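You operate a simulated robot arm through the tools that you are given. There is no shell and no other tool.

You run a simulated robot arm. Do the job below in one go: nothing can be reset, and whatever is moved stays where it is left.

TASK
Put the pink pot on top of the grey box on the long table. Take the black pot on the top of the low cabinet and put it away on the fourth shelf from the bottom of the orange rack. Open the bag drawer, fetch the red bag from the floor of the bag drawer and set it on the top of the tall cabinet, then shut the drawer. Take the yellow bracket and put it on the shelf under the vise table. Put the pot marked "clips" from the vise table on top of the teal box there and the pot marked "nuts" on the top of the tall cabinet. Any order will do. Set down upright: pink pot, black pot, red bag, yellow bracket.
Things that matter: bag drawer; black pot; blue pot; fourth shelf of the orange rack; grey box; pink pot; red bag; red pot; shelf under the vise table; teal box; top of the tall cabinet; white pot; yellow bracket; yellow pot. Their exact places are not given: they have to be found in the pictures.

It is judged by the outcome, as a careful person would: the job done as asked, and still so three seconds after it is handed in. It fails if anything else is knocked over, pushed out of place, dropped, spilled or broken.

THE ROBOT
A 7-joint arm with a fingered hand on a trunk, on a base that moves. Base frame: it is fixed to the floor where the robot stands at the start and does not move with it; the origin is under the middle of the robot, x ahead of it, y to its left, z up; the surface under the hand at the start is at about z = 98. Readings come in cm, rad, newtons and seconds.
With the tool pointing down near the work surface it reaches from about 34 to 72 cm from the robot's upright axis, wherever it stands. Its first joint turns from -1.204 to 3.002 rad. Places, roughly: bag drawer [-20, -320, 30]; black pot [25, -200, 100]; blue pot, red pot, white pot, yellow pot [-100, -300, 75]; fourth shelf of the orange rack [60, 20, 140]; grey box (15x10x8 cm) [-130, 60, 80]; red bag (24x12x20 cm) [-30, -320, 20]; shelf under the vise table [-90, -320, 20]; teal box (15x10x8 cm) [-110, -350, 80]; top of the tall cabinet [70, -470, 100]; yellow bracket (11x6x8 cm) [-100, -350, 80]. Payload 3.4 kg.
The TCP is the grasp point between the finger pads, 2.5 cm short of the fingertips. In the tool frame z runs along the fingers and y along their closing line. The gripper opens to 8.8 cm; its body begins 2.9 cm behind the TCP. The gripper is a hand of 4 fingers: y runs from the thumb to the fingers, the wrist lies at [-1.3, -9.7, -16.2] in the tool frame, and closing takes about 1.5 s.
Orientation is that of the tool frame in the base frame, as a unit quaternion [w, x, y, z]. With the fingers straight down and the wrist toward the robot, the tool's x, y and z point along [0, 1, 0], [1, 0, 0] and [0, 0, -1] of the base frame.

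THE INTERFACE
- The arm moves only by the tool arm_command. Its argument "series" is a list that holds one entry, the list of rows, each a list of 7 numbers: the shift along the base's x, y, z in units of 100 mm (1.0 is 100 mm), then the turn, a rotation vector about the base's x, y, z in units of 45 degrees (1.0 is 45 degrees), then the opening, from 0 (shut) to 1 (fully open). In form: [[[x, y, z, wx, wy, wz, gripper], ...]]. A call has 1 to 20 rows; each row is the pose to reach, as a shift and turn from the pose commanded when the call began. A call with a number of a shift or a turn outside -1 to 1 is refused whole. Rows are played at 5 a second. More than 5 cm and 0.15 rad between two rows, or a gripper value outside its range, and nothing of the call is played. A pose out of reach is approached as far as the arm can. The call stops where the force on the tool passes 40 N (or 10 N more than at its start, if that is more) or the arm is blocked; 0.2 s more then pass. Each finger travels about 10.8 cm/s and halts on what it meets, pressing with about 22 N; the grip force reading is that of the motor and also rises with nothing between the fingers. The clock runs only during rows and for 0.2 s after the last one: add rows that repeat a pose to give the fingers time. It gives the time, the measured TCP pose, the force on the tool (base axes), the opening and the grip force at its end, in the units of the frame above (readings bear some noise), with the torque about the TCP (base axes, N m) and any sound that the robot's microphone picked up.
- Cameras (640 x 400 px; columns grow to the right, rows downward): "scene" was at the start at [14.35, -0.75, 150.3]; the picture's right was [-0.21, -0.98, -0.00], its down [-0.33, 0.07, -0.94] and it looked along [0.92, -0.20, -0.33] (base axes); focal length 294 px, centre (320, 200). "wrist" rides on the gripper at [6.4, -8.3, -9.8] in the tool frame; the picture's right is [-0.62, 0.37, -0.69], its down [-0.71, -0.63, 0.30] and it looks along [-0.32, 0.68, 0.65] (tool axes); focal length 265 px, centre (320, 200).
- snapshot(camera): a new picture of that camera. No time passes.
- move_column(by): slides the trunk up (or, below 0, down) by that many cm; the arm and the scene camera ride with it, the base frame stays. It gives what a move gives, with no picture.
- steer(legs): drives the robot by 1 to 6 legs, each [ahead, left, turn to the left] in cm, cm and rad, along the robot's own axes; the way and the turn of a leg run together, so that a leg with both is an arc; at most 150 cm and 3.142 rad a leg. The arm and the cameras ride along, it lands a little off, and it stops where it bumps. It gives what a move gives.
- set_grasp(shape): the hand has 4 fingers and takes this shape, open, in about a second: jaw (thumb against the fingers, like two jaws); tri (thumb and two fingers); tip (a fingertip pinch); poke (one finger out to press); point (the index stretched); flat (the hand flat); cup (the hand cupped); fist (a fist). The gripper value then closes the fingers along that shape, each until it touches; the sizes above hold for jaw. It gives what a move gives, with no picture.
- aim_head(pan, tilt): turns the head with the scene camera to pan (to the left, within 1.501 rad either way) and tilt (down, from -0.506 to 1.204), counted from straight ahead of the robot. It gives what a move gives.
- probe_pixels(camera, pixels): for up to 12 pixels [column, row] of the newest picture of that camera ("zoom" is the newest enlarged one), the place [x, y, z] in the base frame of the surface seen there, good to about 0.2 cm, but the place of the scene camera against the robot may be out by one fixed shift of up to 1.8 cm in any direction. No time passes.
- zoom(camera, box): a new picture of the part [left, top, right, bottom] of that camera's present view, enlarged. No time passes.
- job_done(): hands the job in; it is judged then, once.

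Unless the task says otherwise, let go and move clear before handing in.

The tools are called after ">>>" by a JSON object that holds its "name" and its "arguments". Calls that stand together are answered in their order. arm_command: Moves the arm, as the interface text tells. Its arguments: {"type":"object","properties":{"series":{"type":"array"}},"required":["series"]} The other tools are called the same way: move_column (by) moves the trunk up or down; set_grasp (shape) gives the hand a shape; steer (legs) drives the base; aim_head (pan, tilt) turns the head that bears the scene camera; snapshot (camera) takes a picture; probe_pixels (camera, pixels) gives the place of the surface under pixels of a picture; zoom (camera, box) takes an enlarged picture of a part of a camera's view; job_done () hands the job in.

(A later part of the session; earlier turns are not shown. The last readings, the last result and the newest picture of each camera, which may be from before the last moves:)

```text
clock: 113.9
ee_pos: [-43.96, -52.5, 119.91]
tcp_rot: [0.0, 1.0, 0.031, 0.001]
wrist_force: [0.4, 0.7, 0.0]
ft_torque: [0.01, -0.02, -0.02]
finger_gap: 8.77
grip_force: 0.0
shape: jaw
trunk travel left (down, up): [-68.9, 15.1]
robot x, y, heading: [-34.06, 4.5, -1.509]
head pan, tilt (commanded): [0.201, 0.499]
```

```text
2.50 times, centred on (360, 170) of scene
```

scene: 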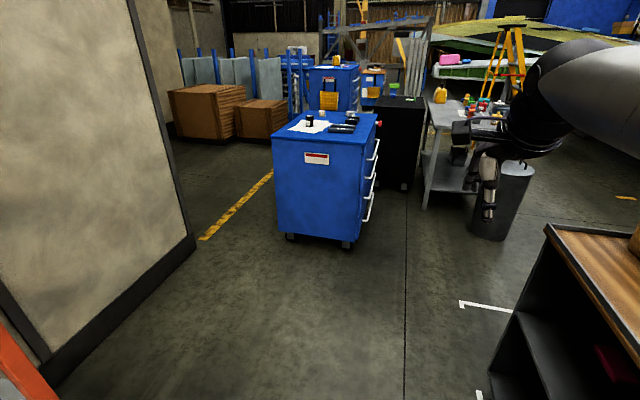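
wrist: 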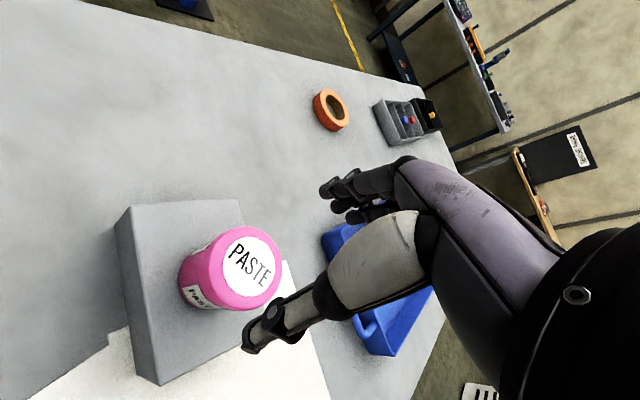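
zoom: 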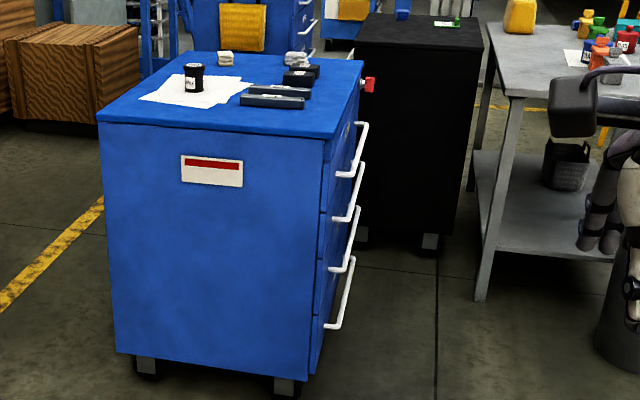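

Wall is at x=105, low cabinet front at y≈-180. I drive to about (40,-128), facing the cabinet.

>>> {"name": "steer", "arguments": {"legs": [[130, 0, -0.06], [0, 67, 0]]}}

>>> {"name": "aim_head", "arguments": {"pan": -0.15, "tilt": 0.75}}

>>> {"name": "snapshot", "arguments": {"camera": "scene"}}

>>> {"name": "snapshot", "arguments": {"camera": "wrist"}}

```text
clock: 123.8
ee_pos: [24.95, -181.81, 119.8]
tcp_rot: [0.0, 1.0, 0.002, 0.001]
wrist_force: [-0.1, -0.8, 0.3]
ft_torque: [0.03, -0.01, -0.03]
finger_gap: 8.81
grip_force: 0.2
shape: jaw
trunk travel left (down, up): [-68.9, 15.1]
robot x, y, heading: [38.31, -125.38, -1.565]
head pan, tilt (commanded): [0.201, 0.499]
```

```text
clock: 124.6
ee_pos: [24.94, -181.87, 119.73]
tcp_rot: [0.001, 1.0, 0.001, 0.0]
wrist_force: [0.1, -0.3, 0.0]
ft_torque: [-0.01, -0.01, 0.01]
finger_gap: 8.75
grip_force: 0.1
shape: jaw
trunk travel left (down, up): [-68.9, 15.1]
robot x, y, heading: [38.44, -125.08, -1.562]
head pan, tilt (commanded): [-0.15, 0.75]
```

```text
taken
```

scene: 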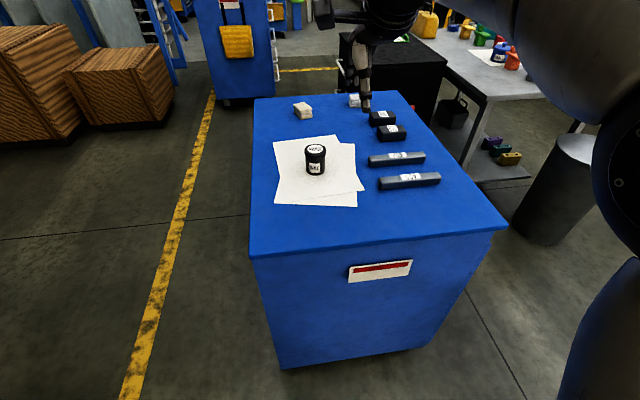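

```text
taken
```

wrist: 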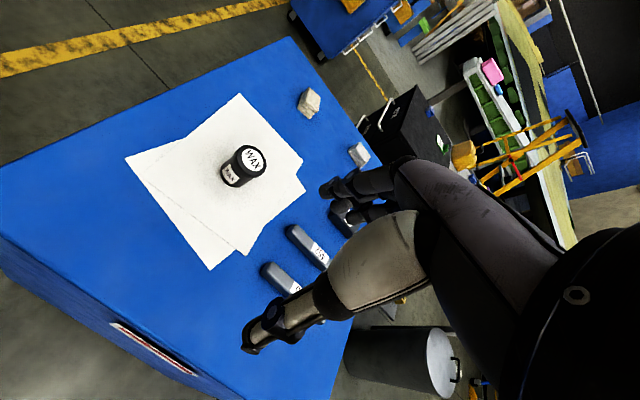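

The black WAX pot is at wrist pixel (253,160) on a sheet of paper. I probe its lid and base.

>>> {"name": "zoom", "arguments": {"camera": "wrist", "box": [180, 120, 320, 210]}}

>>> {"name": "probe_pixels", "arguments": {"camera": "wrist", "pixels": [[252, 159], [240, 150], [264, 168], [247, 171], [257, 149], [232, 175], [200, 170], [240, 220], [120, 260], [160, 240]]}}

>>> {"name": "probe_pixels", "arguments": {"camera": "scene", "pixels": [[316, 148], [306, 148], [325, 148], [315, 173], [290, 170], [255, 250], [500, 228]]}}

```text
4.44 times, centred on (250, 165) of wrist
```

zoom: 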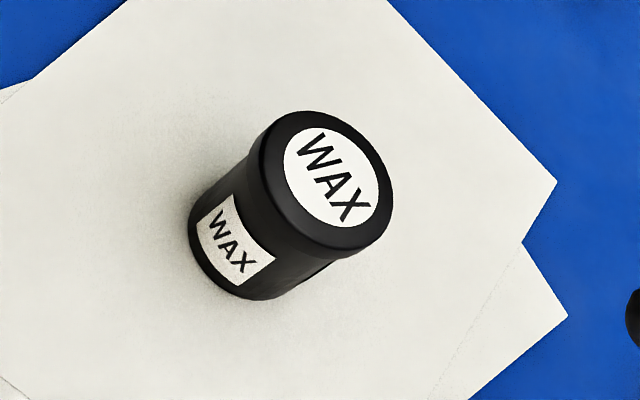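

```text
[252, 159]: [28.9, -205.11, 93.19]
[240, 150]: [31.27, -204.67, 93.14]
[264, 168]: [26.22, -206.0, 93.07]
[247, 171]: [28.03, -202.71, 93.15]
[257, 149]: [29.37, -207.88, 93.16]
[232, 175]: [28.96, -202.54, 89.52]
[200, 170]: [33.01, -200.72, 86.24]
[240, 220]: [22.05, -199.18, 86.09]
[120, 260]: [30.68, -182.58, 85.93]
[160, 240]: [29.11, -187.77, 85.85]
```

```text
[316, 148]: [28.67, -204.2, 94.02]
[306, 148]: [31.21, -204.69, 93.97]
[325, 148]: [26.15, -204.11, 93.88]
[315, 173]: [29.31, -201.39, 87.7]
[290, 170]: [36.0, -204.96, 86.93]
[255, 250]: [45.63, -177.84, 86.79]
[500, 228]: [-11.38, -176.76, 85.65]
```

Black pot: lid centre (28.7, -205.3), top 93.15, base 86.1. I drive 13 cm closer, lower the trunk 12 cm, then position the hand above it.

>>> {"name": "steer", "arguments": {"legs": [[13, 0, 0]]}}

>>> {"name": "move_column", "arguments": {"by": -12}}

```text
clock: 125.9
ee_pos: [24.96, -195.02, 119.85]
tcp_rot: [-0.001, 1.0, 0.002, 0.002]
wrist_force: [-0.4, -0.2, -0.2]
ft_torque: [0.02, 0.03, 0.01]
finger_gap: 8.79
grip_force: 0.1
shape: jaw
trunk travel left (down, up): [-68.9, 15.1]
robot x, y, heading: [38.37, -138.23, -1.569]
head pan, tilt (commanded): [-0.15, 0.75]
```

```text
clock: 127.4
ee_pos: [24.9, -194.85, 107.73]
tcp_rot: [0.001, 1.0, 0.002, 0.001]
wrist_force: [-0.1, 0.0, 0.2]
ft_torque: [-0.06, 0.04, 0.01]
finger_gap: 8.79
grip_force: 0.1
shape: jaw
trunk travel left (down, up): [-56.9, 27.1]
robot x, y, heading: [38.55, -138.0, -1.57]
head pan, tilt (commanded): [-0.15, 0.75]
```

Now I move the hand over the pot at z≈100.

>>> {"name": "arm_command", "arguments": {"series": [[[0.1, -0.3, 0, 0, 0, 0, 1], [0.2, -0.6, -0.1, 0, 0, 0, 1], [0.38, -0.9, -0.3, 0, 0, 0, 1], [0.38, -1.0, -0.6, 0, 0, 0, 1], [0.38, -1.0, -0.77, 0, 0, 0, 1], [0.38, -1.0, -0.77, 0, 0, 0, 1]]]}}

>>> {"name": "snapshot", "arguments": {"camera": "wrist"}}

>>> {"name": "snapshot", "arguments": {"camera": "scene"}}

```text
clock: 128.8
ee_pos: [28.62, -205.13, 100.09]
tcp_rot: [-0.001, 1.0, 0.001, 0.001]
wrist_force: [-0.1, 1.0, -0.6]
ft_torque: [0.0, 0.02, 0.02]
finger_gap: 8.76
grip_force: 0.2
shape: jaw
trunk travel left (down, up): [-56.9, 27.1]
robot x, y, heading: [38.27, -138.32, -1.567]
head pan, tilt (commanded): [-0.15, 0.75]
```

```text
taken
```

wrist: 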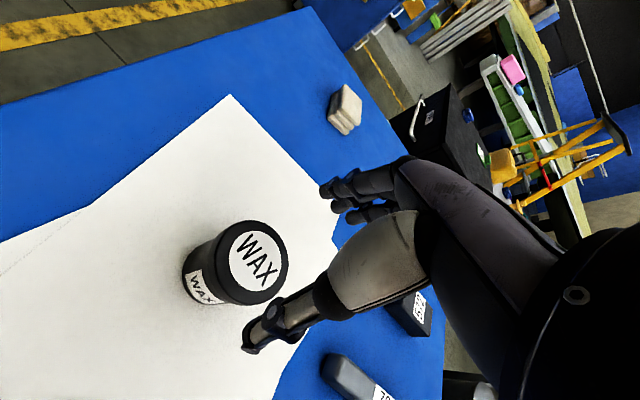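

```text
taken
```

scene: 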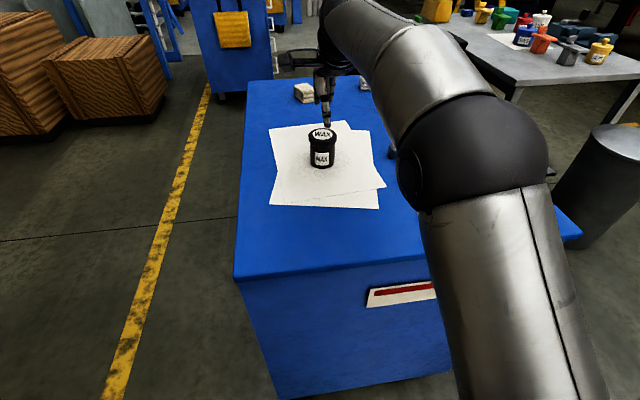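

Aligned over the pot. Quick check of the elbow height, then descend to z≈91.2.

>>> {"name": "probe_pixels", "arguments": {"camera": "scene", "pixels": [[470, 150], [420, 195], [500, 250], [400, 80]]}}

>>> {"name": "arm_command", "arguments": {"series": [[[0.01, -0.015, -0.2, 0, 0, 0, 1], [0.01, -0.015, -0.45, 0, 0, 0, 1], [0.01, -0.015, -0.65, 0, 0, 0, 1], [0.01, -0.015, -0.8, 0, 0, 0, 1], [0.01, -0.015, -0.88, 0, 0, 0, 1], [0.01, -0.015, -0.88, 0, 0, 0, 1]]]}}

>>> {"name": "snapshot", "arguments": {"camera": "wrist"}}

```text
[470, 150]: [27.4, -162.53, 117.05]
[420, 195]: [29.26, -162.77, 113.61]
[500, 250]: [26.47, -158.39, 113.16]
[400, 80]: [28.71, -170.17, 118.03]
```

```text
clock: 130.2
ee_pos: [28.87, -205.11, 91.25]
tcp_rot: [0.0, 1.0, 0.002, 0.002]
wrist_force: [0.8, -2.5, 1.3]
ft_torque: [-0.05, -0.03, -0.01]
finger_gap: 8.79
grip_force: 0.0
shape: jaw
trunk travel left (down, up): [-56.9, 27.1]
robot x, y, heading: [38.6, -138.55, -1.57]
head pan, tilt (commanded): [-0.15, 0.75]
```

```text
taken
```

wrist: 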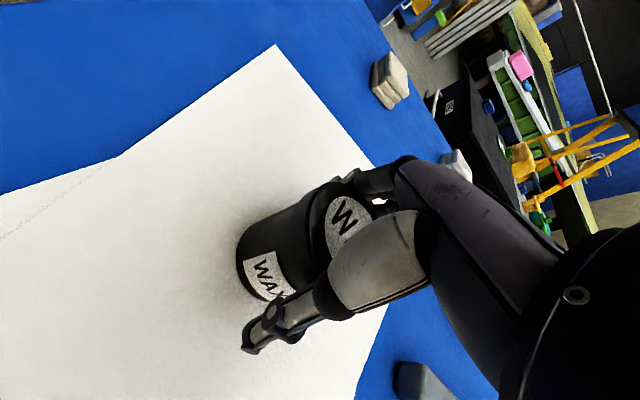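

The hand straddles the pot with only a light touch. I close the fingers.

>>> {"name": "arm_command", "arguments": {"series": [[[0, 0, 0, 0, 0, 0, 0.7], [0, 0, 0, 0, 0, 0, 0.4], [0, 0, 0, 0, 0, 0, 0], [0, 0, 0, 0, 0, 0, 0], [0, 0, 0, 0, 0, 0, 0], [0, 0, 0, 0, 0, 0, 0], [0, 0, 0, 0, 0, 0, 0], [0, 0, 0, 0, 0, 0, 0], [0, 0, 0, 0, 0, 0, 0]]]}}

>>> {"name": "arm_command", "arguments": {"series": [[[0, 0, 0.1, 0, 0, 0, 0], [0, 0, 0.25, 0, 0, 0, 0], [0, 0, 0.5, 0, 0, 0, 0], [0, 0, 0.8, 0, 0, 0, 0], [0, 0, 1, 0, 0, 0, 0]]]}}

>>> {"name": "snapshot", "arguments": {"camera": "wrist"}}

>>> {"name": "snapshot", "arguments": {"camera": "scene"}}

```text
clock: 132.2
ee_pos: [28.91, -204.92, 91.26]
tcp_rot: [-0.001, 1.0, 0.001, 0.001]
wrist_force: [-0.7, -0.1, 0.4]
ft_torque: [0.03, 0.03, -0.03]
finger_gap: 4.68
grip_force: 22.2
shape: jaw
trunk travel left (down, up): [-56.9, 27.1]
robot x, y, heading: [38.55, -138.34, -1.568]
head pan, tilt (commanded): [-0.15, 0.75]
```

```text
clock: 133.4
ee_pos: [28.55, -204.89, 101.55]
tcp_rot: [0.0, 1.0, 0.002, 0.001]
wrist_force: [0.0, -0.1, -1.9]
ft_torque: [-0.02, 0.0, -0.02]
finger_gap: 4.66
grip_force: 22.2
shape: jaw
trunk travel left (down, up): [-56.9, 27.1]
robot x, y, heading: [38.92, -138.13, -1.571]
head pan, tilt (commanded): [-0.15, 0.75]
```

```text
taken
```

wrist: 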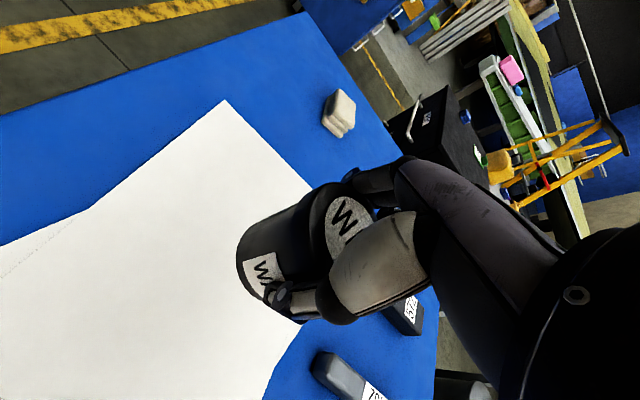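

```text
taken
```

scene: 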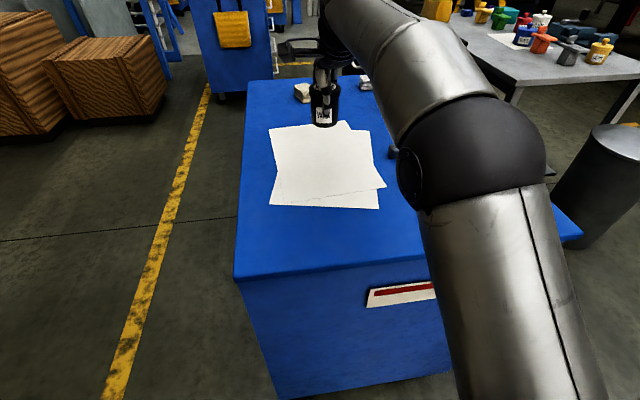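

The black pot is held, clear of the paper. I fold the arm to the known-good high pose (about 52.5 ahead, 17 right) step by step.

>>> {"name": "arm_command", "arguments": {"series": [[[-0.2, 0.3, 0.1, 0, 0, 0, 0], [-0.4, 0.6, 0.3, 0, 0, 0, 0], [-0.6, 0.9, 0.5, 0, 0, 0, 0], [-0.7, 1.0, 0.7, 0, 0, 0, 0], [-0.7, 1.0, 0.7, 0, 0, 0, 0]]]}}

>>> {"name": "arm_command", "arguments": {"series": [[[-0.02, 0.1, 0.25, 0, 0, 0, 0], [-0.04, 0.2, 0.5, 0, 0, 0, 0], [-0.04, 0.3, 0.8, 0, 0, 0, 0], [-0.04, 0.4, 1.0, 0, 0, 0, 0], [-0.04, 0.4, 1.0, 0, 0, 0, 0]]]}}

>>> {"name": "snapshot", "arguments": {"camera": "scene"}}

```text
clock: 134.6
ee_pos: [21.55, -194.84, 108.56]
tcp_rot: [-0.001, 1.0, 0.001, 0.001]
wrist_force: [-0.7, -0.2, -1.4]
ft_torque: [0.0, 0.0, 0.0]
finger_gap: 4.66
grip_force: 21.8
shape: jaw
trunk travel left (down, up): [-56.9, 27.1]
robot x, y, heading: [38.38, -138.16, -1.575]
head pan, tilt (commanded): [-0.15, 0.75]
```

```text
clock: 135.8
ee_pos: [21.25, -190.96, 118.64]
tcp_rot: [-0.001, 1.0, 0.002, 0.002]
wrist_force: [0.0, -0.7, -1.3]
ft_torque: [0.01, -0.03, -0.01]
finger_gap: 4.66
grip_force: 21.5
shape: jaw
trunk travel left (down, up): [-56.9, 27.1]
robot x, y, heading: [38.63, -137.98, -1.566]
head pan, tilt (commanded): [-0.15, 0.75]
```

```text
taken
```

scene: 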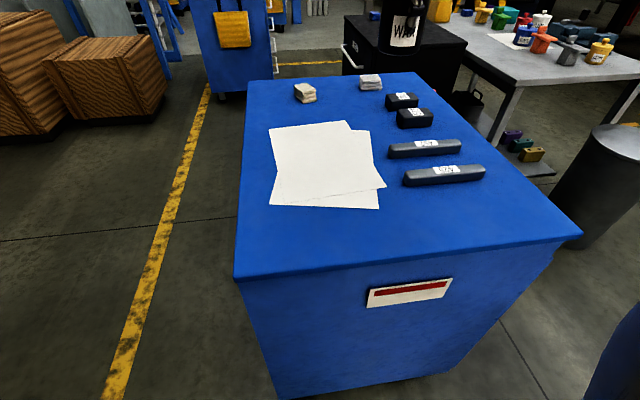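

The arm is in the good high pose. I raise the trunk, sidestep to x≈-30, turn to face the rack and slide left toward it.

>>> {"name": "move_column", "arguments": {"by": 27}}

>>> {"name": "steer", "arguments": {"legs": [[0, -68, 0], [0, 0, 1.571], [0, 140, 0]]}}

>>> {"name": "aim_head", "arguments": {"pan": 0.2, "tilt": 0.2}}

>>> {"name": "snapshot", "arguments": {"camera": "scene"}}

```text
clock: 138.6
ee_pos: [21.3, -191.01, 145.62]
tcp_rot: [-0.001, 1.0, 0.002, 0.001]
wrist_force: [0.4, 0.0, -1.1]
ft_torque: [0.02, -0.01, 0.0]
finger_gap: 4.68
grip_force: 21.9
shape: jaw
trunk travel left (down, up): [-83.9, 0.1]
robot x, y, heading: [38.48, -138.54, -1.568]
head pan, tilt (commanded): [-0.15, 0.75]
```

```text
clock: 152.7
ee_pos: [19.93, -14.54, 145.5]
tcp_rot: [-0.001, 0.692, 0.722, 0.0]
wrist_force: [-0.6, 0.4, -1.6]
ft_torque: [0.04, 0.01, 0.01]
finger_gap: 4.61
grip_force: 22.2
shape: jaw
trunk travel left (down, up): [-83.9, 0.1]
robot x, y, heading: [-33.37, 0.44, 0.044]
head pan, tilt (commanded): [-0.15, 0.75]
```

```text
clock: 153.7
ee_pos: [19.93, -14.58, 145.49]
tcp_rot: [-0.001, 0.692, 0.722, 0.001]
wrist_force: [-0.9, -0.5, -2.0]
ft_torque: [0.0, 0.03, 0.0]
finger_gap: 4.67
grip_force: 21.6
shape: jaw
trunk travel left (down, up): [-83.9, 0.1]
robot x, y, heading: [-33.48, 0.73, 0.043]
head pan, tilt (commanded): [0.201, 0.201]
```

```text
taken
```

scene: 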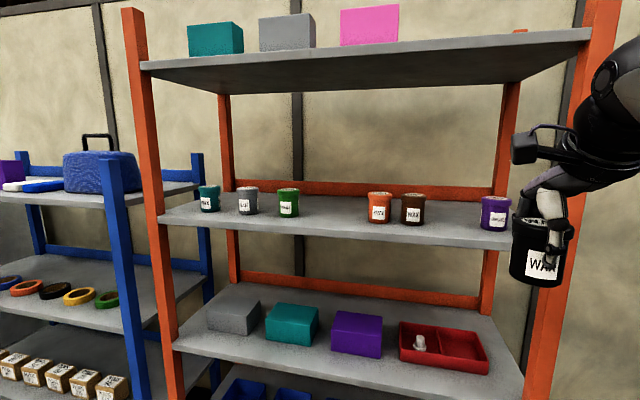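

The gap between the green and orange pots (scene pixels 300–368 on the fourth shelf) is the target, about y=17. I slide left and square up, then look with both cameras.

>>> {"name": "steer", "arguments": {"legs": [[0, 34, -0.043]]}}

>>> {"name": "snapshot", "arguments": {"camera": "scene"}}

>>> {"name": "snapshot", "arguments": {"camera": "wrist"}}

```text
clock: 155.9
ee_pos: [18.41, 17.03, 145.69]
tcp_rot: [-0.001, 0.711, 0.703, 0.0]
wrist_force: [-0.7, -0.2, -1.8]
ft_torque: [-0.01, 0.0, 0.01]
finger_gap: 4.63
grip_force: 21.9
shape: jaw
trunk travel left (down, up): [-83.9, 0.1]
robot x, y, heading: [-34.2, 35.06, -0.013]
head pan, tilt (commanded): [0.201, 0.201]
```

```text
taken
```

scene: 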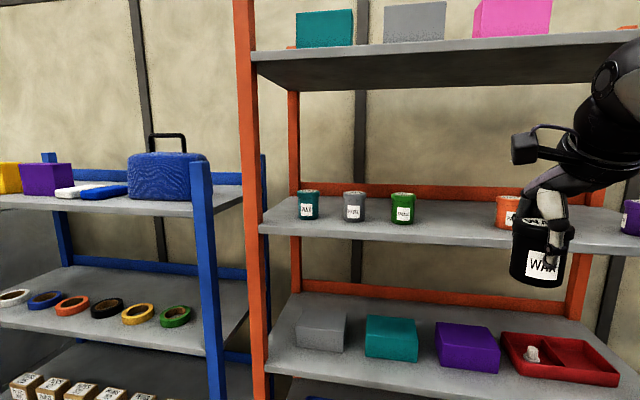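

```text
taken
```

wrist: 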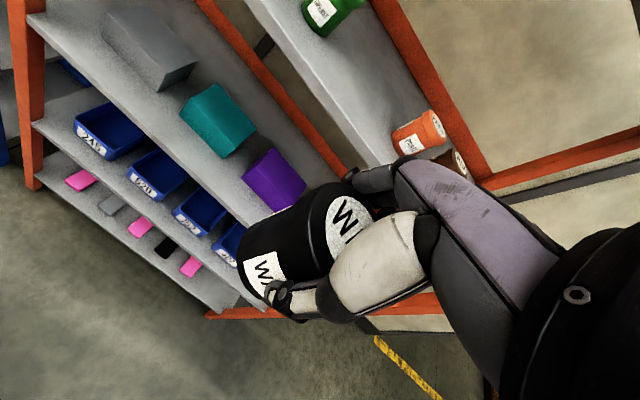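

>>> {"name": "probe_pixels", "arguments": {"camera": "scene", "pixels": [[403, 210], [403, 194], [508, 210], [508, 196], [450, 230], [450, 215], [440, 195], [262, 100], [205, 220], [600, 40]]}}

>>> {"name": "probe_pixels", "arguments": {"camera": "wrist", "pixels": [[434, 127], [340, 5], [350, 60], [375, 130], [320, 60]]}}

```text
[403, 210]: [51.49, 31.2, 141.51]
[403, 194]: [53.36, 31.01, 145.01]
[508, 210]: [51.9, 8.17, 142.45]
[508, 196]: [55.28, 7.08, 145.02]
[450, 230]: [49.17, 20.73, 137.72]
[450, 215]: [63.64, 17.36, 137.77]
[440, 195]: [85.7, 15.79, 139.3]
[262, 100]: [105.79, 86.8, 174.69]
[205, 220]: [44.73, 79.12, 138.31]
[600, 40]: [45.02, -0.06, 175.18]
```

```text
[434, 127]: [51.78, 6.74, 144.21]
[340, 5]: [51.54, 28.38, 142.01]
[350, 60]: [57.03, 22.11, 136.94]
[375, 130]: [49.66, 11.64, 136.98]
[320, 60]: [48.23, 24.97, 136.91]
```

Orange pot is at y≈6, green at y≈30, shelf top 137.0. I drive in to x≈54, y≈17.8 with the pot's bottom about 3 cm above the shelf.

>>> {"name": "steer", "arguments": {"legs": [[35, 1.3, 0]]}}

>>> {"name": "snapshot", "arguments": {"camera": "wrist"}}

>>> {"name": "snapshot", "arguments": {"camera": "scene"}}

```text
clock: 158.2
ee_pos: [53.46, 17.82, 145.66]
tcp_rot: [-0.001, 0.711, 0.703, 0.0]
wrist_force: [0.4, 0.3, -2.2]
ft_torque: [-0.04, 0.0, 0.01]
finger_gap: 4.62
grip_force: 21.9
shape: jaw
trunk travel left (down, up): [-83.9, 0.1]
robot x, y, heading: [0.8, 35.91, -0.01]
head pan, tilt (commanded): [0.201, 0.201]
```

```text
taken
```

wrist: 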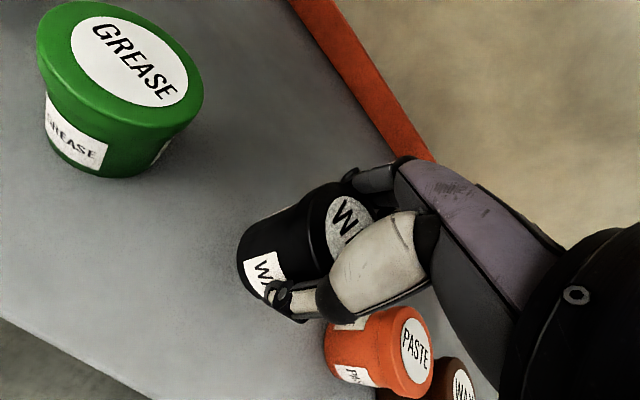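

```text
taken
```

scene: 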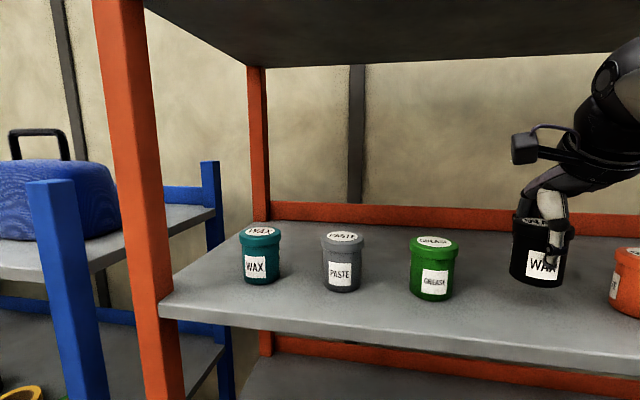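

The pot is in the gap with about 3.3 cm to go. I lower it gently.

>>> {"name": "arm_command", "arguments": {"series": [[[0, 0, -0.12, 0, 0, 0, 0], [0, 0, -0.24, 0, 0, 0, 0], [0, 0, -0.32, 0, 0, 0, 0], [0, 0, -0.34, 0, 0, 0, 0], [0, 0, -0.34, 0, 0, 0, 0]]]}}

>>> {"name": "arm_command", "arguments": {"series": [[[0, 0, -0.01, 0, 0, 0, 0], [0, 0, -0.02, 0, 0, 0, 0], [0, 0, -0.02, 0, 0, 0, 0]]]}}

```text
clock: 159.4
ee_pos: [53.22, 17.95, 142.34]
tcp_rot: [0.0, 0.712, 0.702, 0.0]
wrist_force: [0.3, -0.3, 0.9]
ft_torque: [0.03, -0.03, -0.01]
finger_gap: 4.61
grip_force: 22.2
shape: jaw
trunk travel left (down, up): [-83.9, 0.1]
robot x, y, heading: [1.71, 35.99, -0.004]
head pan, tilt (commanded): [0.201, 0.201]
```

```text
clock: 160.2
ee_pos: [53.28, 17.86, 142.11]
tcp_rot: [0.0, 0.712, 0.703, 0.002]
wrist_force: [4.4, -2.7, 15.2]
ft_torque: [0.03, -0.1, -0.02]
finger_gap: 4.63
grip_force: 22.1
shape: jaw
trunk travel left (down, up): [-83.9, 0.1]
robot x, y, heading: [1.03, 35.74, -0.016]
head pan, tilt (commanded): [0.201, 0.201]
```

Contact on the shelf (15 N). I relieve slightly, open, then rise.

>>> {"name": "arm_command", "arguments": {"series": [[[0, 0, 0.02, 0, 0, 0, 0], [0, 0, 0.02, 0, 0, 0, 0.3], [0, 0, 0.02, 0, 0, 0, 0.6], [0, 0, 0.02, 0, 0, 0, 1], [0, 0, 0.02, 0, 0, 0, 1], [0, 0, 0.02, 0, 0, 0, 1], [0, 0, 0.02, 0, 0, 0, 1]]]}}

>>> {"name": "snapshot", "arguments": {"camera": "wrist"}}

>>> {"name": "arm_command", "arguments": {"series": [[[0, 0, 0.1, 0, 0, 0, 1], [0, 0, 0.25, 0, 0, 0, 1], [0, 0, 0.4, 0, 0, 0, 1], [0, 0, 0.52, 0, 0, 0, 1], [0, 0, 0.6, 0, 0, 0, 1]]]}}

>>> {"name": "snapshot", "arguments": {"camera": "wrist"}}

>>> {"name": "snapshot", "arguments": {"camera": "scene"}}

```text
clock: 161.8
ee_pos: [53.42, 17.87, 142.29]
tcp_rot: [-0.001, 0.712, 0.703, 0.0]
wrist_force: [0.1, -0.3, -0.2]
ft_torque: [-0.04, 0.04, -0.04]
finger_gap: 8.78
grip_force: 0.0
shape: jaw
trunk travel left (down, up): [-83.9, 0.1]
robot x, y, heading: [1.0, 35.86, -0.011]
head pan, tilt (commanded): [0.201, 0.201]
```

```text
taken
```

wrist: 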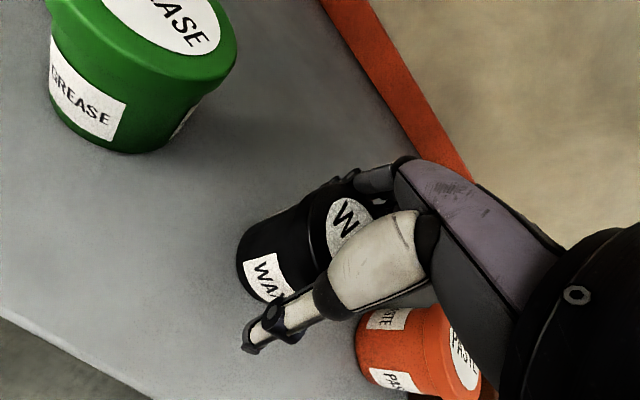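

```text
clock: 163.0
ee_pos: [53.38, 17.86, 148.06]
tcp_rot: [-0.001, 0.711, 0.703, 0.0]
wrist_force: [0.8, -0.4, 0.4]
ft_torque: [0.04, 0.02, -0.04]
finger_gap: 8.76
grip_force: 0.0
shape: jaw
trunk travel left (down, up): [-83.9, 0.1]
robot x, y, heading: [1.44, 35.71, -0.014]
head pan, tilt (commanded): [0.201, 0.201]
```

```text
taken
```

wrist: 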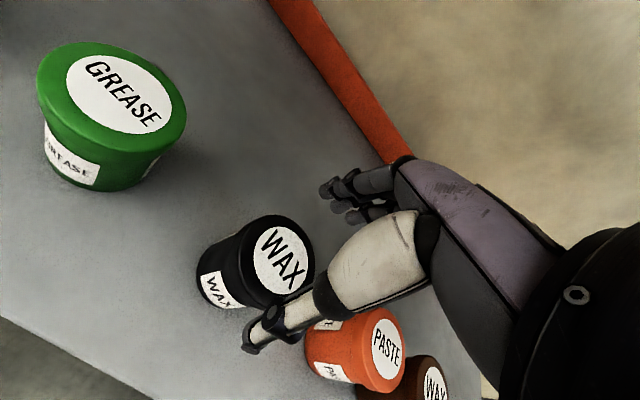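

```text
taken
```

scene: 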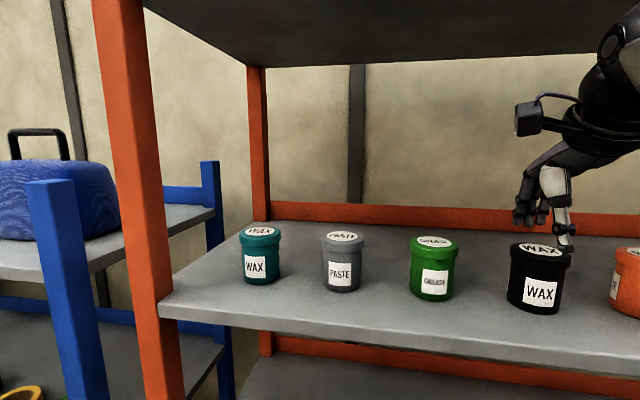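

The black pot stands upright on the fourth shelf. I rise another 0.8 cm and back straight out.

>>> {"name": "arm_command", "arguments": {"series": [[[0, 0, 0.08, 0, 0, 0, 1], [0, 0, 0.08, 0, 0, 0, 1]]]}}

>>> {"name": "steer", "arguments": {"legs": [[-36, 0, 0]]}}

>>> {"name": "aim_head", "arguments": {"pan": 0.0, "tilt": 0.2}}

>>> {"name": "snapshot", "arguments": {"camera": "scene"}}

```text
clock: 163.6
ee_pos: [53.28, 17.89, 148.96]
tcp_rot: [-0.001, 0.711, 0.703, 0.0]
wrist_force: [0.6, -0.5, 0.7]
ft_torque: [0.03, 0.01, 0.01]
finger_gap: 8.77
grip_force: 0.0
shape: jaw
trunk travel left (down, up): [-83.9, 0.1]
robot x, y, heading: [1.16, 36.08, -0.011]
head pan, tilt (commanded): [0.201, 0.201]
```

```text
clock: 165.9
ee_pos: [17.63, 18.34, 148.94]
tcp_rot: [-0.001, 0.711, 0.703, 0.001]
wrist_force: [0.3, -0.2, -0.3]
ft_torque: [-0.01, -0.01, 0.03]
finger_gap: 8.79
grip_force: 0.0
shape: jaw
trunk travel left (down, up): [-83.9, 0.1]
robot x, y, heading: [-34.82, 36.56, -0.013]
head pan, tilt (commanded): [0.201, 0.201]
```

```text
clock: 166.6
ee_pos: [17.49, 18.27, 148.98]
tcp_rot: [0.0, 0.711, 0.703, 0.0]
wrist_force: [0.2, -0.8, 1.0]
ft_torque: [0.02, 0.01, 0.0]
finger_gap: 8.8
grip_force: 0.0
shape: jaw
trunk travel left (down, up): [-83.9, 0.1]
robot x, y, heading: [-34.6, 36.31, -0.009]
head pan, tilt (commanded): [0.0, 0.201]
```

```text
taken
```

scene: 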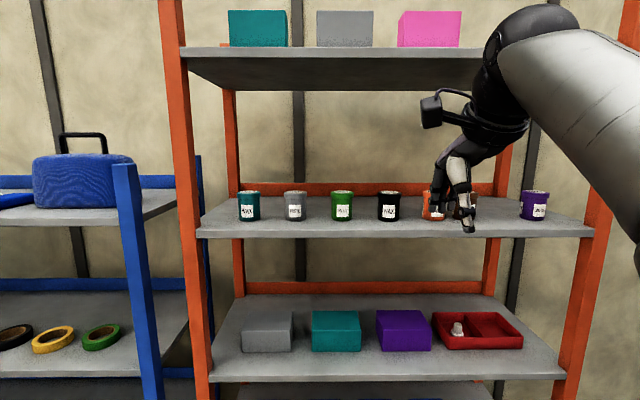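

All rack pots are in order. I lower the arm to a relaxed pose and then drive toward the vise table area for a better look.

>>> {"name": "arm_command", "arguments": {"series": [[[0.1, 0, -0.3, 0, 0, 0, 1], [0.2, 0, -0.6, 0, 0, 0, 1], [0.3, 0, -0.9, 0, 0, 0, 1], [0.3, 0, -1.0, 0, 0, 0, 1]]]}}

>>> {"name": "arm_command", "arguments": {"series": [[[0, 0, -0.3, 0, 0, 0, 1], [0, 0, -0.6, 0, 0, 0, 1], [0, 0, -0.9, 0, 0, 0, 1], [0, 0, -1.0, 0, 0, 0, 1]]]}}

>>> {"name": "steer", "arguments": {"legs": [[-8, 0, 0], [0, 0, -1.56], [150, 0, 0]]}}

>>> {"name": "aim_head", "arguments": {"pan": 0.0, "tilt": 0.45}}

>>> {"name": "snapshot", "arguments": {"camera": "scene"}}

```text
clock: 167.6
ee_pos: [20.39, 18.07, 139.14]
tcp_rot: [0.0, 0.711, 0.704, 0.0]
wrist_force: [-0.1, 0.1, 0.4]
ft_torque: [0.0, 0.0, 0.03]
finger_gap: 8.8
grip_force: 0.0
shape: jaw
trunk travel left (down, up): [-83.9, 0.1]
robot x, y, heading: [-34.65, 36.63, -0.009]
head pan, tilt (commanded): [0.0, 0.201]
```

```text
clock: 168.6
ee_pos: [20.56, 18.26, 129.05]
tcp_rot: [-0.001, 0.711, 0.704, 0.001]
wrist_force: [0.3, 0.3, -0.4]
ft_torque: [0.02, -0.01, 0.04]
finger_gap: 8.81
grip_force: 0.1
shape: jaw
trunk travel left (down, up): [-83.9, 0.1]
robot x, y, heading: [-34.49, 36.21, -0.014]
head pan, tilt (commanded): [0.0, 0.201]
```

```text
clock: 180.2
ee_pos: [-51.9, -165.53, 128.92]
tcp_rot: [-0.001, 1.0, 0.021, 0.001]
wrist_force: [-0.6, 0.5, -0.4]
ft_torque: [0.03, 0.01, 0.04]
finger_gap: 8.82
grip_force: 0.0
shape: jaw
trunk travel left (down, up): [-83.9, 0.1]
robot x, y, heading: [-37.16, -109.36, -1.524]
head pan, tilt (commanded): [0.0, 0.201]
```

```text
clock: 181.0
ee_pos: [-51.95, -165.56, 128.86]
tcp_rot: [-0.002, 1.0, 0.022, 0.001]
wrist_force: [0.9, -1.2, -0.6]
ft_torque: [-0.03, 0.01, -0.03]
finger_gap: 8.79
grip_force: 0.1
shape: jaw
trunk travel left (down, up): [-83.9, 0.1]
robot x, y, heading: [-36.94, -109.45, -1.525]
head pan, tilt (commanded): [0.0, 0.45]
```

```text
taken
```

scene: 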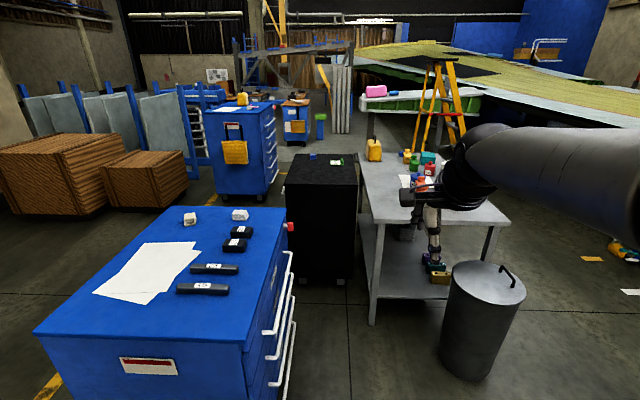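

The black bag cabinet and vise table lie ahead, but the arm hides some pots. I check the wrist view and zoom on the table.

>>> {"name": "snapshot", "arguments": {"camera": "wrist"}}

>>> {"name": "zoom", "arguments": {"camera": "scene", "box": [270, 80, 530, 300]}}

>>> {"name": "probe_pixels", "arguments": {"camera": "scene", "pixels": [[372, 322], [508, 222], [362, 160], [340, 285], [300, 280], [288, 185], [355, 185], [355, 155], [300, 155], [445, 330], [500, 290], [470, 265]]}}

```text
taken
```

wrist: 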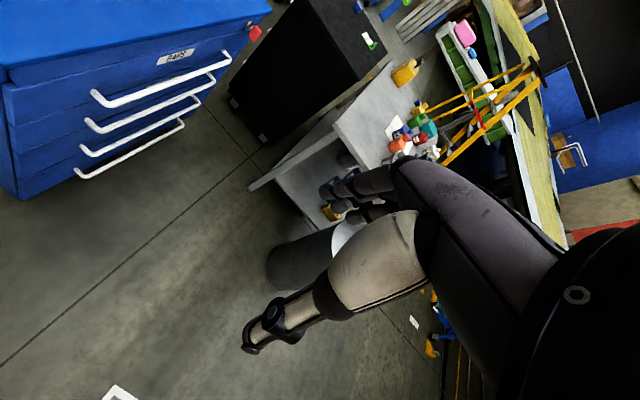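

```text
1.82 times, centred on (400, 190) of scene
```

zoom: 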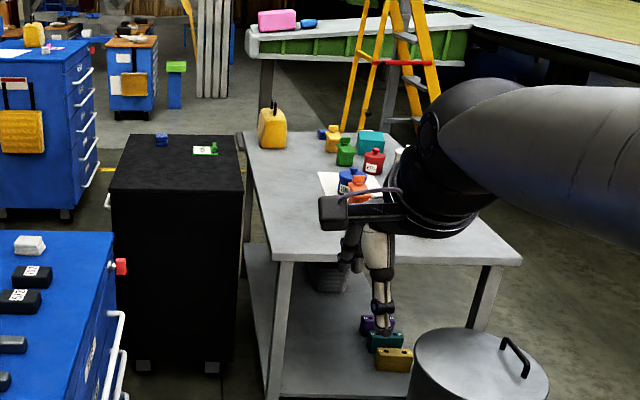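

```text
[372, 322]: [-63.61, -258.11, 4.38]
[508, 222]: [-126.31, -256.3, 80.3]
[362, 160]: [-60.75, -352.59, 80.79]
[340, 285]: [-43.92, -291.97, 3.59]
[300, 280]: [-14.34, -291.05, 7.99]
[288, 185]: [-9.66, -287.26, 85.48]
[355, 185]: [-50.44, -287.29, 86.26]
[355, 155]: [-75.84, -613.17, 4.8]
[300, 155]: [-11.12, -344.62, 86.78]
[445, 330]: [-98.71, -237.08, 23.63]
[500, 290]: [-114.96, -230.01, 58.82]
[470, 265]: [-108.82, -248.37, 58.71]
```

>>> {"name": "zoom", "arguments": {"camera": "wrist", "box": [80, 0, 280, 140]}}

>>> {"name": "zoom", "arguments": {"camera": "wrist", "box": [380, 80, 500, 180]}}

>>> {"name": "zoom", "arguments": {"camera": "scene", "box": [280, 140, 370, 200]}}

```text
2.86 times, centred on (180, 70) of wrist
```

zoom: 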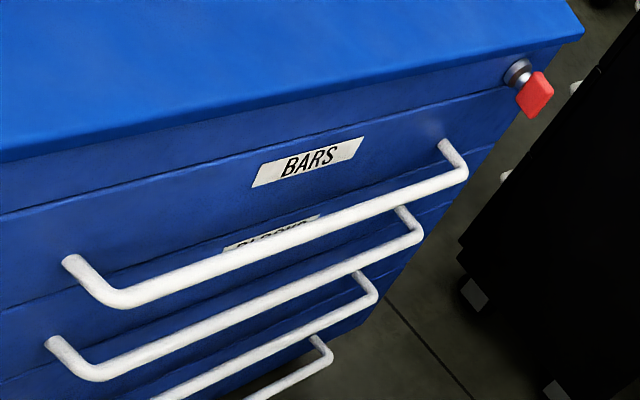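

```text
4.00 times, centred on (440, 130) of wrist
```

zoom: 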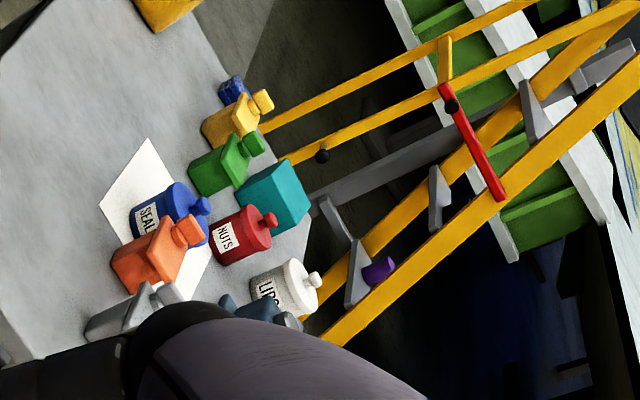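

```text
6.67 times, centred on (325, 170) of scene
```

zoom: 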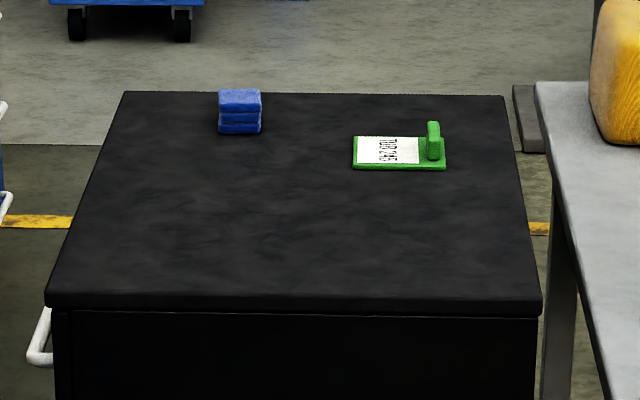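

The red pot reads NUTS, blue SEAL; white and yellow need a closer look. I drive around to stand in front of the vise table at about (-70,-200).

>>> {"name": "steer", "arguments": {"legs": [[31, 0, -0.046], [0, -33, 0], [58, 0, 0]]}}

>>> {"name": "aim_head", "arguments": {"pan": -0.3, "tilt": 0.7}}

>>> {"name": "snapshot", "arguments": {"camera": "scene"}}

>>> {"name": "snapshot", "arguments": {"camera": "wrist"}}

```text
clock: 187.8
ee_pos: [-84.7, -253.23, 129.03]
tcp_rot: [0.0, 1.0, 0.014, 0.0]
wrist_force: [-0.9, 0.5, -0.2]
ft_torque: [-0.03, -0.01, -0.03]
finger_gap: 8.79
grip_force: 0.0
shape: jaw
trunk travel left (down, up): [-83.9, 0.1]
robot x, y, heading: [-68.54, -197.27, -1.54]
head pan, tilt (commanded): [0.0, 0.45]
```

```text
clock: 188.6
ee_pos: [-84.44, -253.11, 129.05]
tcp_rot: [0.0, 1.0, 0.014, 0.001]
wrist_force: [-0.1, -0.2, 0.0]
ft_torque: [0.0, 0.0, -0.02]
finger_gap: 8.78
grip_force: 0.1
shape: jaw
trunk travel left (down, up): [-83.9, 0.1]
robot x, y, heading: [-68.81, -197.49, -1.544]
head pan, tilt (commanded): [-0.3, 0.7]
```

```text
taken
```

scene: 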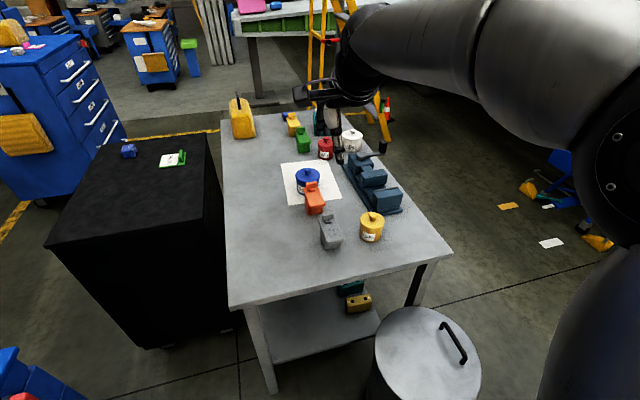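

```text
taken
```

wrist: 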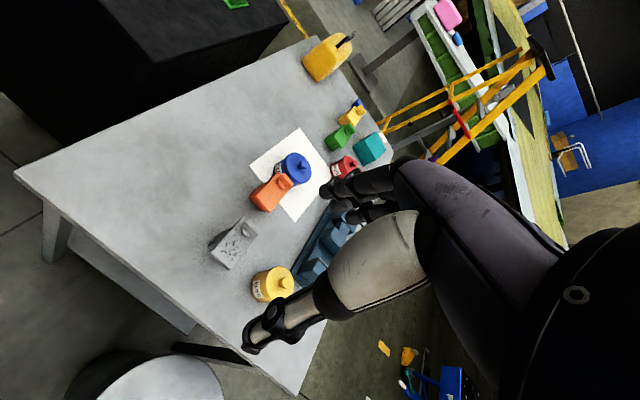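

>>> {"name": "zoom", "arguments": {"camera": "scene", "box": [220, 80, 460, 260]}}

>>> {"name": "zoom", "arguments": {"camera": "wrist", "box": [190, 80, 410, 310]}}

```text
2.22 times, centred on (340, 170) of scene
```

zoom: 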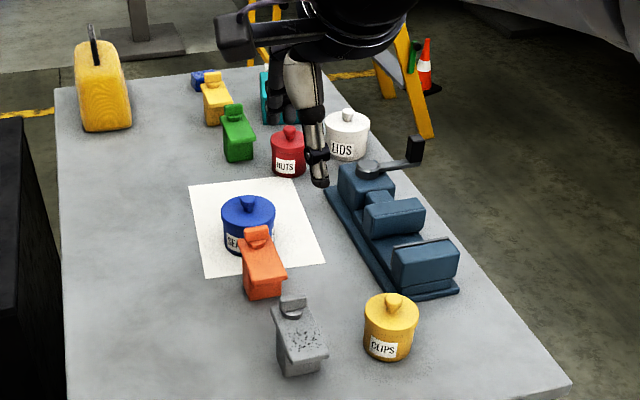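

```text
1.74 times, centred on (300, 195) of wrist
```

zoom: 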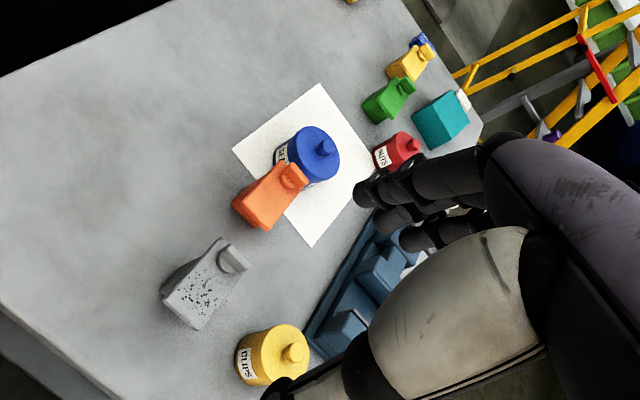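

Labels: white is LIDS, yellow CLIPS, red NUTS, blue SEAL. I probe the places of all the items on the vise table with the wrist camera.

>>> {"name": "probe_pixels", "arguments": {"camera": "wrist", "pixels": [[352, 112], [343, 121], [368, 146], [360, 150], [345, 168], [340, 138], [298, 168], [272, 192], [233, 240], [275, 280], [328, 60], [150, 200]]}}

>>> {"name": "probe_pixels", "arguments": {"camera": "zoom", "pixels": [[412, 62], [395, 75], [420, 45], [440, 105], [425, 130], [465, 120], [388, 100], [402, 145], [415, 145], [275, 340], [293, 352], [460, 98]]}}

```text
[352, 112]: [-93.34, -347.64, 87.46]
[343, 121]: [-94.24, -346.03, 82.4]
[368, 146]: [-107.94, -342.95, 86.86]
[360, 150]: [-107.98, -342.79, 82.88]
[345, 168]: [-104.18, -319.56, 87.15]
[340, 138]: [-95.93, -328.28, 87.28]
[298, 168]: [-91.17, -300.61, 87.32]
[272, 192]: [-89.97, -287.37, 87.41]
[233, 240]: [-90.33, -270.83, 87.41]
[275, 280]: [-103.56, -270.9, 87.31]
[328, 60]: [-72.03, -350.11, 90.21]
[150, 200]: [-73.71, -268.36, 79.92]
```

```text
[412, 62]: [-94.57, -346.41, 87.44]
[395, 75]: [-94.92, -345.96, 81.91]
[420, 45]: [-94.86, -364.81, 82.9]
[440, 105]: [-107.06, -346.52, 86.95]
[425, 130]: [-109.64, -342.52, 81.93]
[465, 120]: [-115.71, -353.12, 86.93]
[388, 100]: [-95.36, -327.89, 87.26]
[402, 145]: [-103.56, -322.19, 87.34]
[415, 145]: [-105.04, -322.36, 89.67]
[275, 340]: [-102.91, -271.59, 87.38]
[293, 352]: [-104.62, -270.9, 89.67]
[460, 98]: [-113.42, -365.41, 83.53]
```

Table top is z≈79.9; far items are only reachable from the table's -x side. I zoom the scene view to place the white pot, vise, ladder and other obstacles.

>>> {"name": "zoom", "arguments": {"camera": "scene", "box": [220, 60, 460, 260]}}

>>> {"name": "probe_pixels", "arguments": {"camera": "scene", "pixels": [[351, 135], [352, 146], [326, 145], [361, 160], [395, 198], [375, 150], [388, 120], [450, 250], [230, 300], [385, 112], [313, 90], [560, 200]]}}

>>> {"name": "aim_head", "arguments": {"pan": -0.9, "tilt": 0.6}}

>>> {"name": "snapshot", "arguments": {"camera": "scene"}}

```text
2.00 times, centred on (340, 160) of scene
```

zoom: 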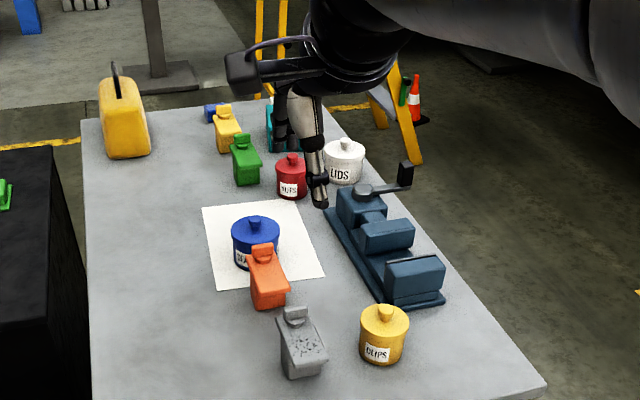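

```text
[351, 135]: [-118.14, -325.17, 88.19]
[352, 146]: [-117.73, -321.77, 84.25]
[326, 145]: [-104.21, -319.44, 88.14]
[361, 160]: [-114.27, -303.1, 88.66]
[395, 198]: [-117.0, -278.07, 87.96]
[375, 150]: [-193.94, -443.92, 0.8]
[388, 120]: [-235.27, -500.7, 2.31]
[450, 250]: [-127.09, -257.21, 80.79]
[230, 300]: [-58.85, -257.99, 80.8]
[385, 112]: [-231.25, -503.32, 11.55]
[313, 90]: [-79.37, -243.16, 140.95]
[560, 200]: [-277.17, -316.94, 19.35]
```

```text
clock: 189.6
ee_pos: [-84.52, -253.16, 128.92]
tcp_rot: [-0.001, 1.0, 0.014, 0.001]
wrist_force: [0.0, 0.0, -0.2]
ft_torque: [0.02, 0.0, -0.03]
finger_gap: 8.81
grip_force: 0.0
shape: jaw
trunk travel left (down, up): [-83.9, 0.1]
robot x, y, heading: [-68.31, -196.74, -1.543]
head pan, tilt (commanded): [-0.901, 0.6]
```

```text
taken
```

scene: 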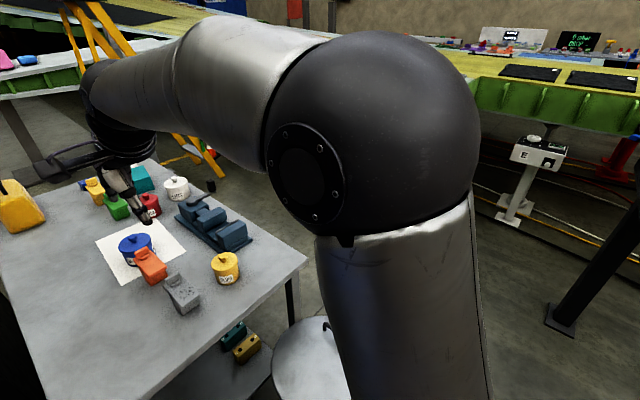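

White pot is at about (-119,-324), the vise spans y≈-310…-278 at x≈-117. I look further right to see the floor on the table's -x side.

>>> {"name": "probe_pixels", "arguments": {"camera": "scene", "pixels": [[560, 320], [510, 215], [240, 345], [210, 185], [225, 390], [305, 262]]}}

>>> {"name": "aim_head", "arguments": {"pan": -1.5, "tilt": 0.6}}

>>> {"name": "snapshot", "arguments": {"camera": "scene"}}

>>> {"name": "probe_pixels", "arguments": {"camera": "scene", "pixels": [[100, 300], [200, 300], [300, 300], [400, 300], [500, 300], [300, 220], [400, 220], [500, 220], [600, 250], [200, 220]]}}

```text
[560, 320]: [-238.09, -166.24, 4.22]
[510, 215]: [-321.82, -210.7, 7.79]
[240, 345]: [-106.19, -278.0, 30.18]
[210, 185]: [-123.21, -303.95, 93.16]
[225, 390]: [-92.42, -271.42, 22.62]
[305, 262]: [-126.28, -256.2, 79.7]
```

```text
clock: 190.6
ee_pos: [-84.44, -253.15, 128.91]
tcp_rot: [-0.001, 1.0, 0.014, -0.001]
wrist_force: [-0.7, 0.9, -0.3]
ft_torque: [0.0, 0.03, -0.02]
finger_gap: 8.78
grip_force: 0.0
shape: jaw
trunk travel left (down, up): [-83.9, 0.1]
robot x, y, heading: [-68.85, -197.05, -1.542]
head pan, tilt (commanded): [-1.499, 0.6]
```

```text
taken
```

scene: 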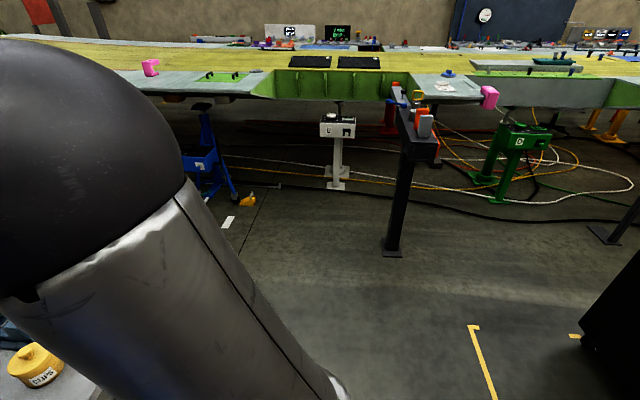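

```text
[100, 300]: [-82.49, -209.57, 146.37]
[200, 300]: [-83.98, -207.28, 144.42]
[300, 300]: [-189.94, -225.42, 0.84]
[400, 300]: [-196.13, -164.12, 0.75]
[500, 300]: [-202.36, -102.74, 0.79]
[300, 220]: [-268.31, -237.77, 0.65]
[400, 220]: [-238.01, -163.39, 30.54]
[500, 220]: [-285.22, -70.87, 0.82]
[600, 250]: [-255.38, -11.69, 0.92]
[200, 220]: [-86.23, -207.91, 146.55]
```

The floor on the -x side is open (a stand at (-238,-165) is far enough). I drive around to the table's -x side, facing +x.

>>> {"name": "steer", "arguments": {"legs": [[-12, 0, 0], [0, -100, 0], [0, 0, 1.55], [0, -65, 0]]}}

>>> {"name": "aim_head", "arguments": {"pan": -0.25, "tilt": 0.8}}

>>> {"name": "snapshot", "arguments": {"camera": "scene"}}

>>> {"name": "snapshot", "arguments": {"camera": "wrist"}}

```text
clock: 203.4
ee_pos: [-108.77, -271.05, 129.01]
tcp_rot: [-0.001, 0.704, 0.711, 0.002]
wrist_force: [0.4, -0.9, 0.0]
ft_torque: [0.03, -0.02, -0.01]
finger_gap: 8.79
grip_force: 0.0
shape: jaw
trunk travel left (down, up): [-83.9, 0.1]
robot x, y, heading: [-164.16, -253.88, 0.009]
head pan, tilt (commanded): [-1.499, 0.6]
```

```text
clock: 204.8
ee_pos: [-108.93, -271.05, 129.14]
tcp_rot: [-0.001, 0.704, 0.71, 0.001]
wrist_force: [-0.5, -0.2, 0.8]
ft_torque: [0.01, 0.01, 0.02]
finger_gap: 8.79
grip_force: 0.0
shape: jaw
trunk travel left (down, up): [-83.9, 0.1]
robot x, y, heading: [-164.38, -254.17, 0.011]
head pan, tilt (commanded): [-0.25, 0.799]
```

```text
taken
```

scene: 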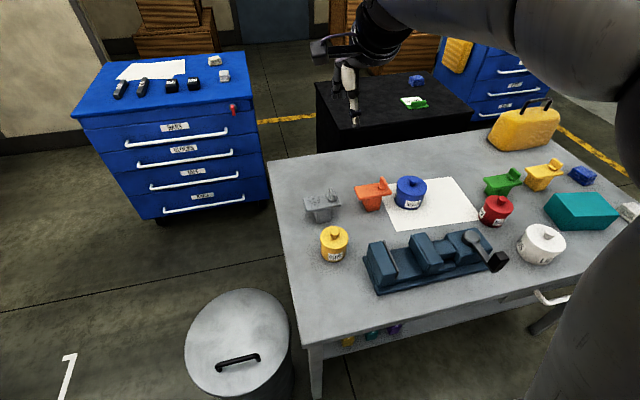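

```text
taken
```

wrist: 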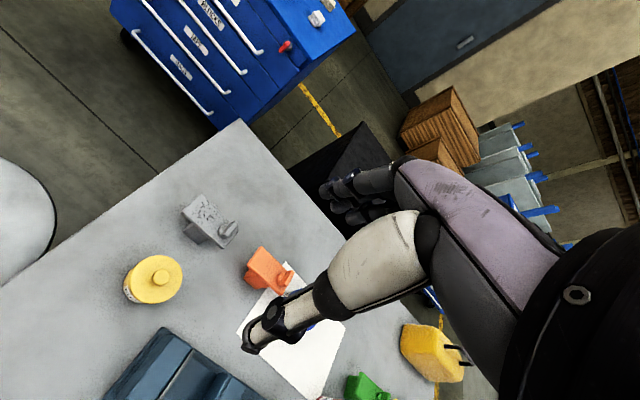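

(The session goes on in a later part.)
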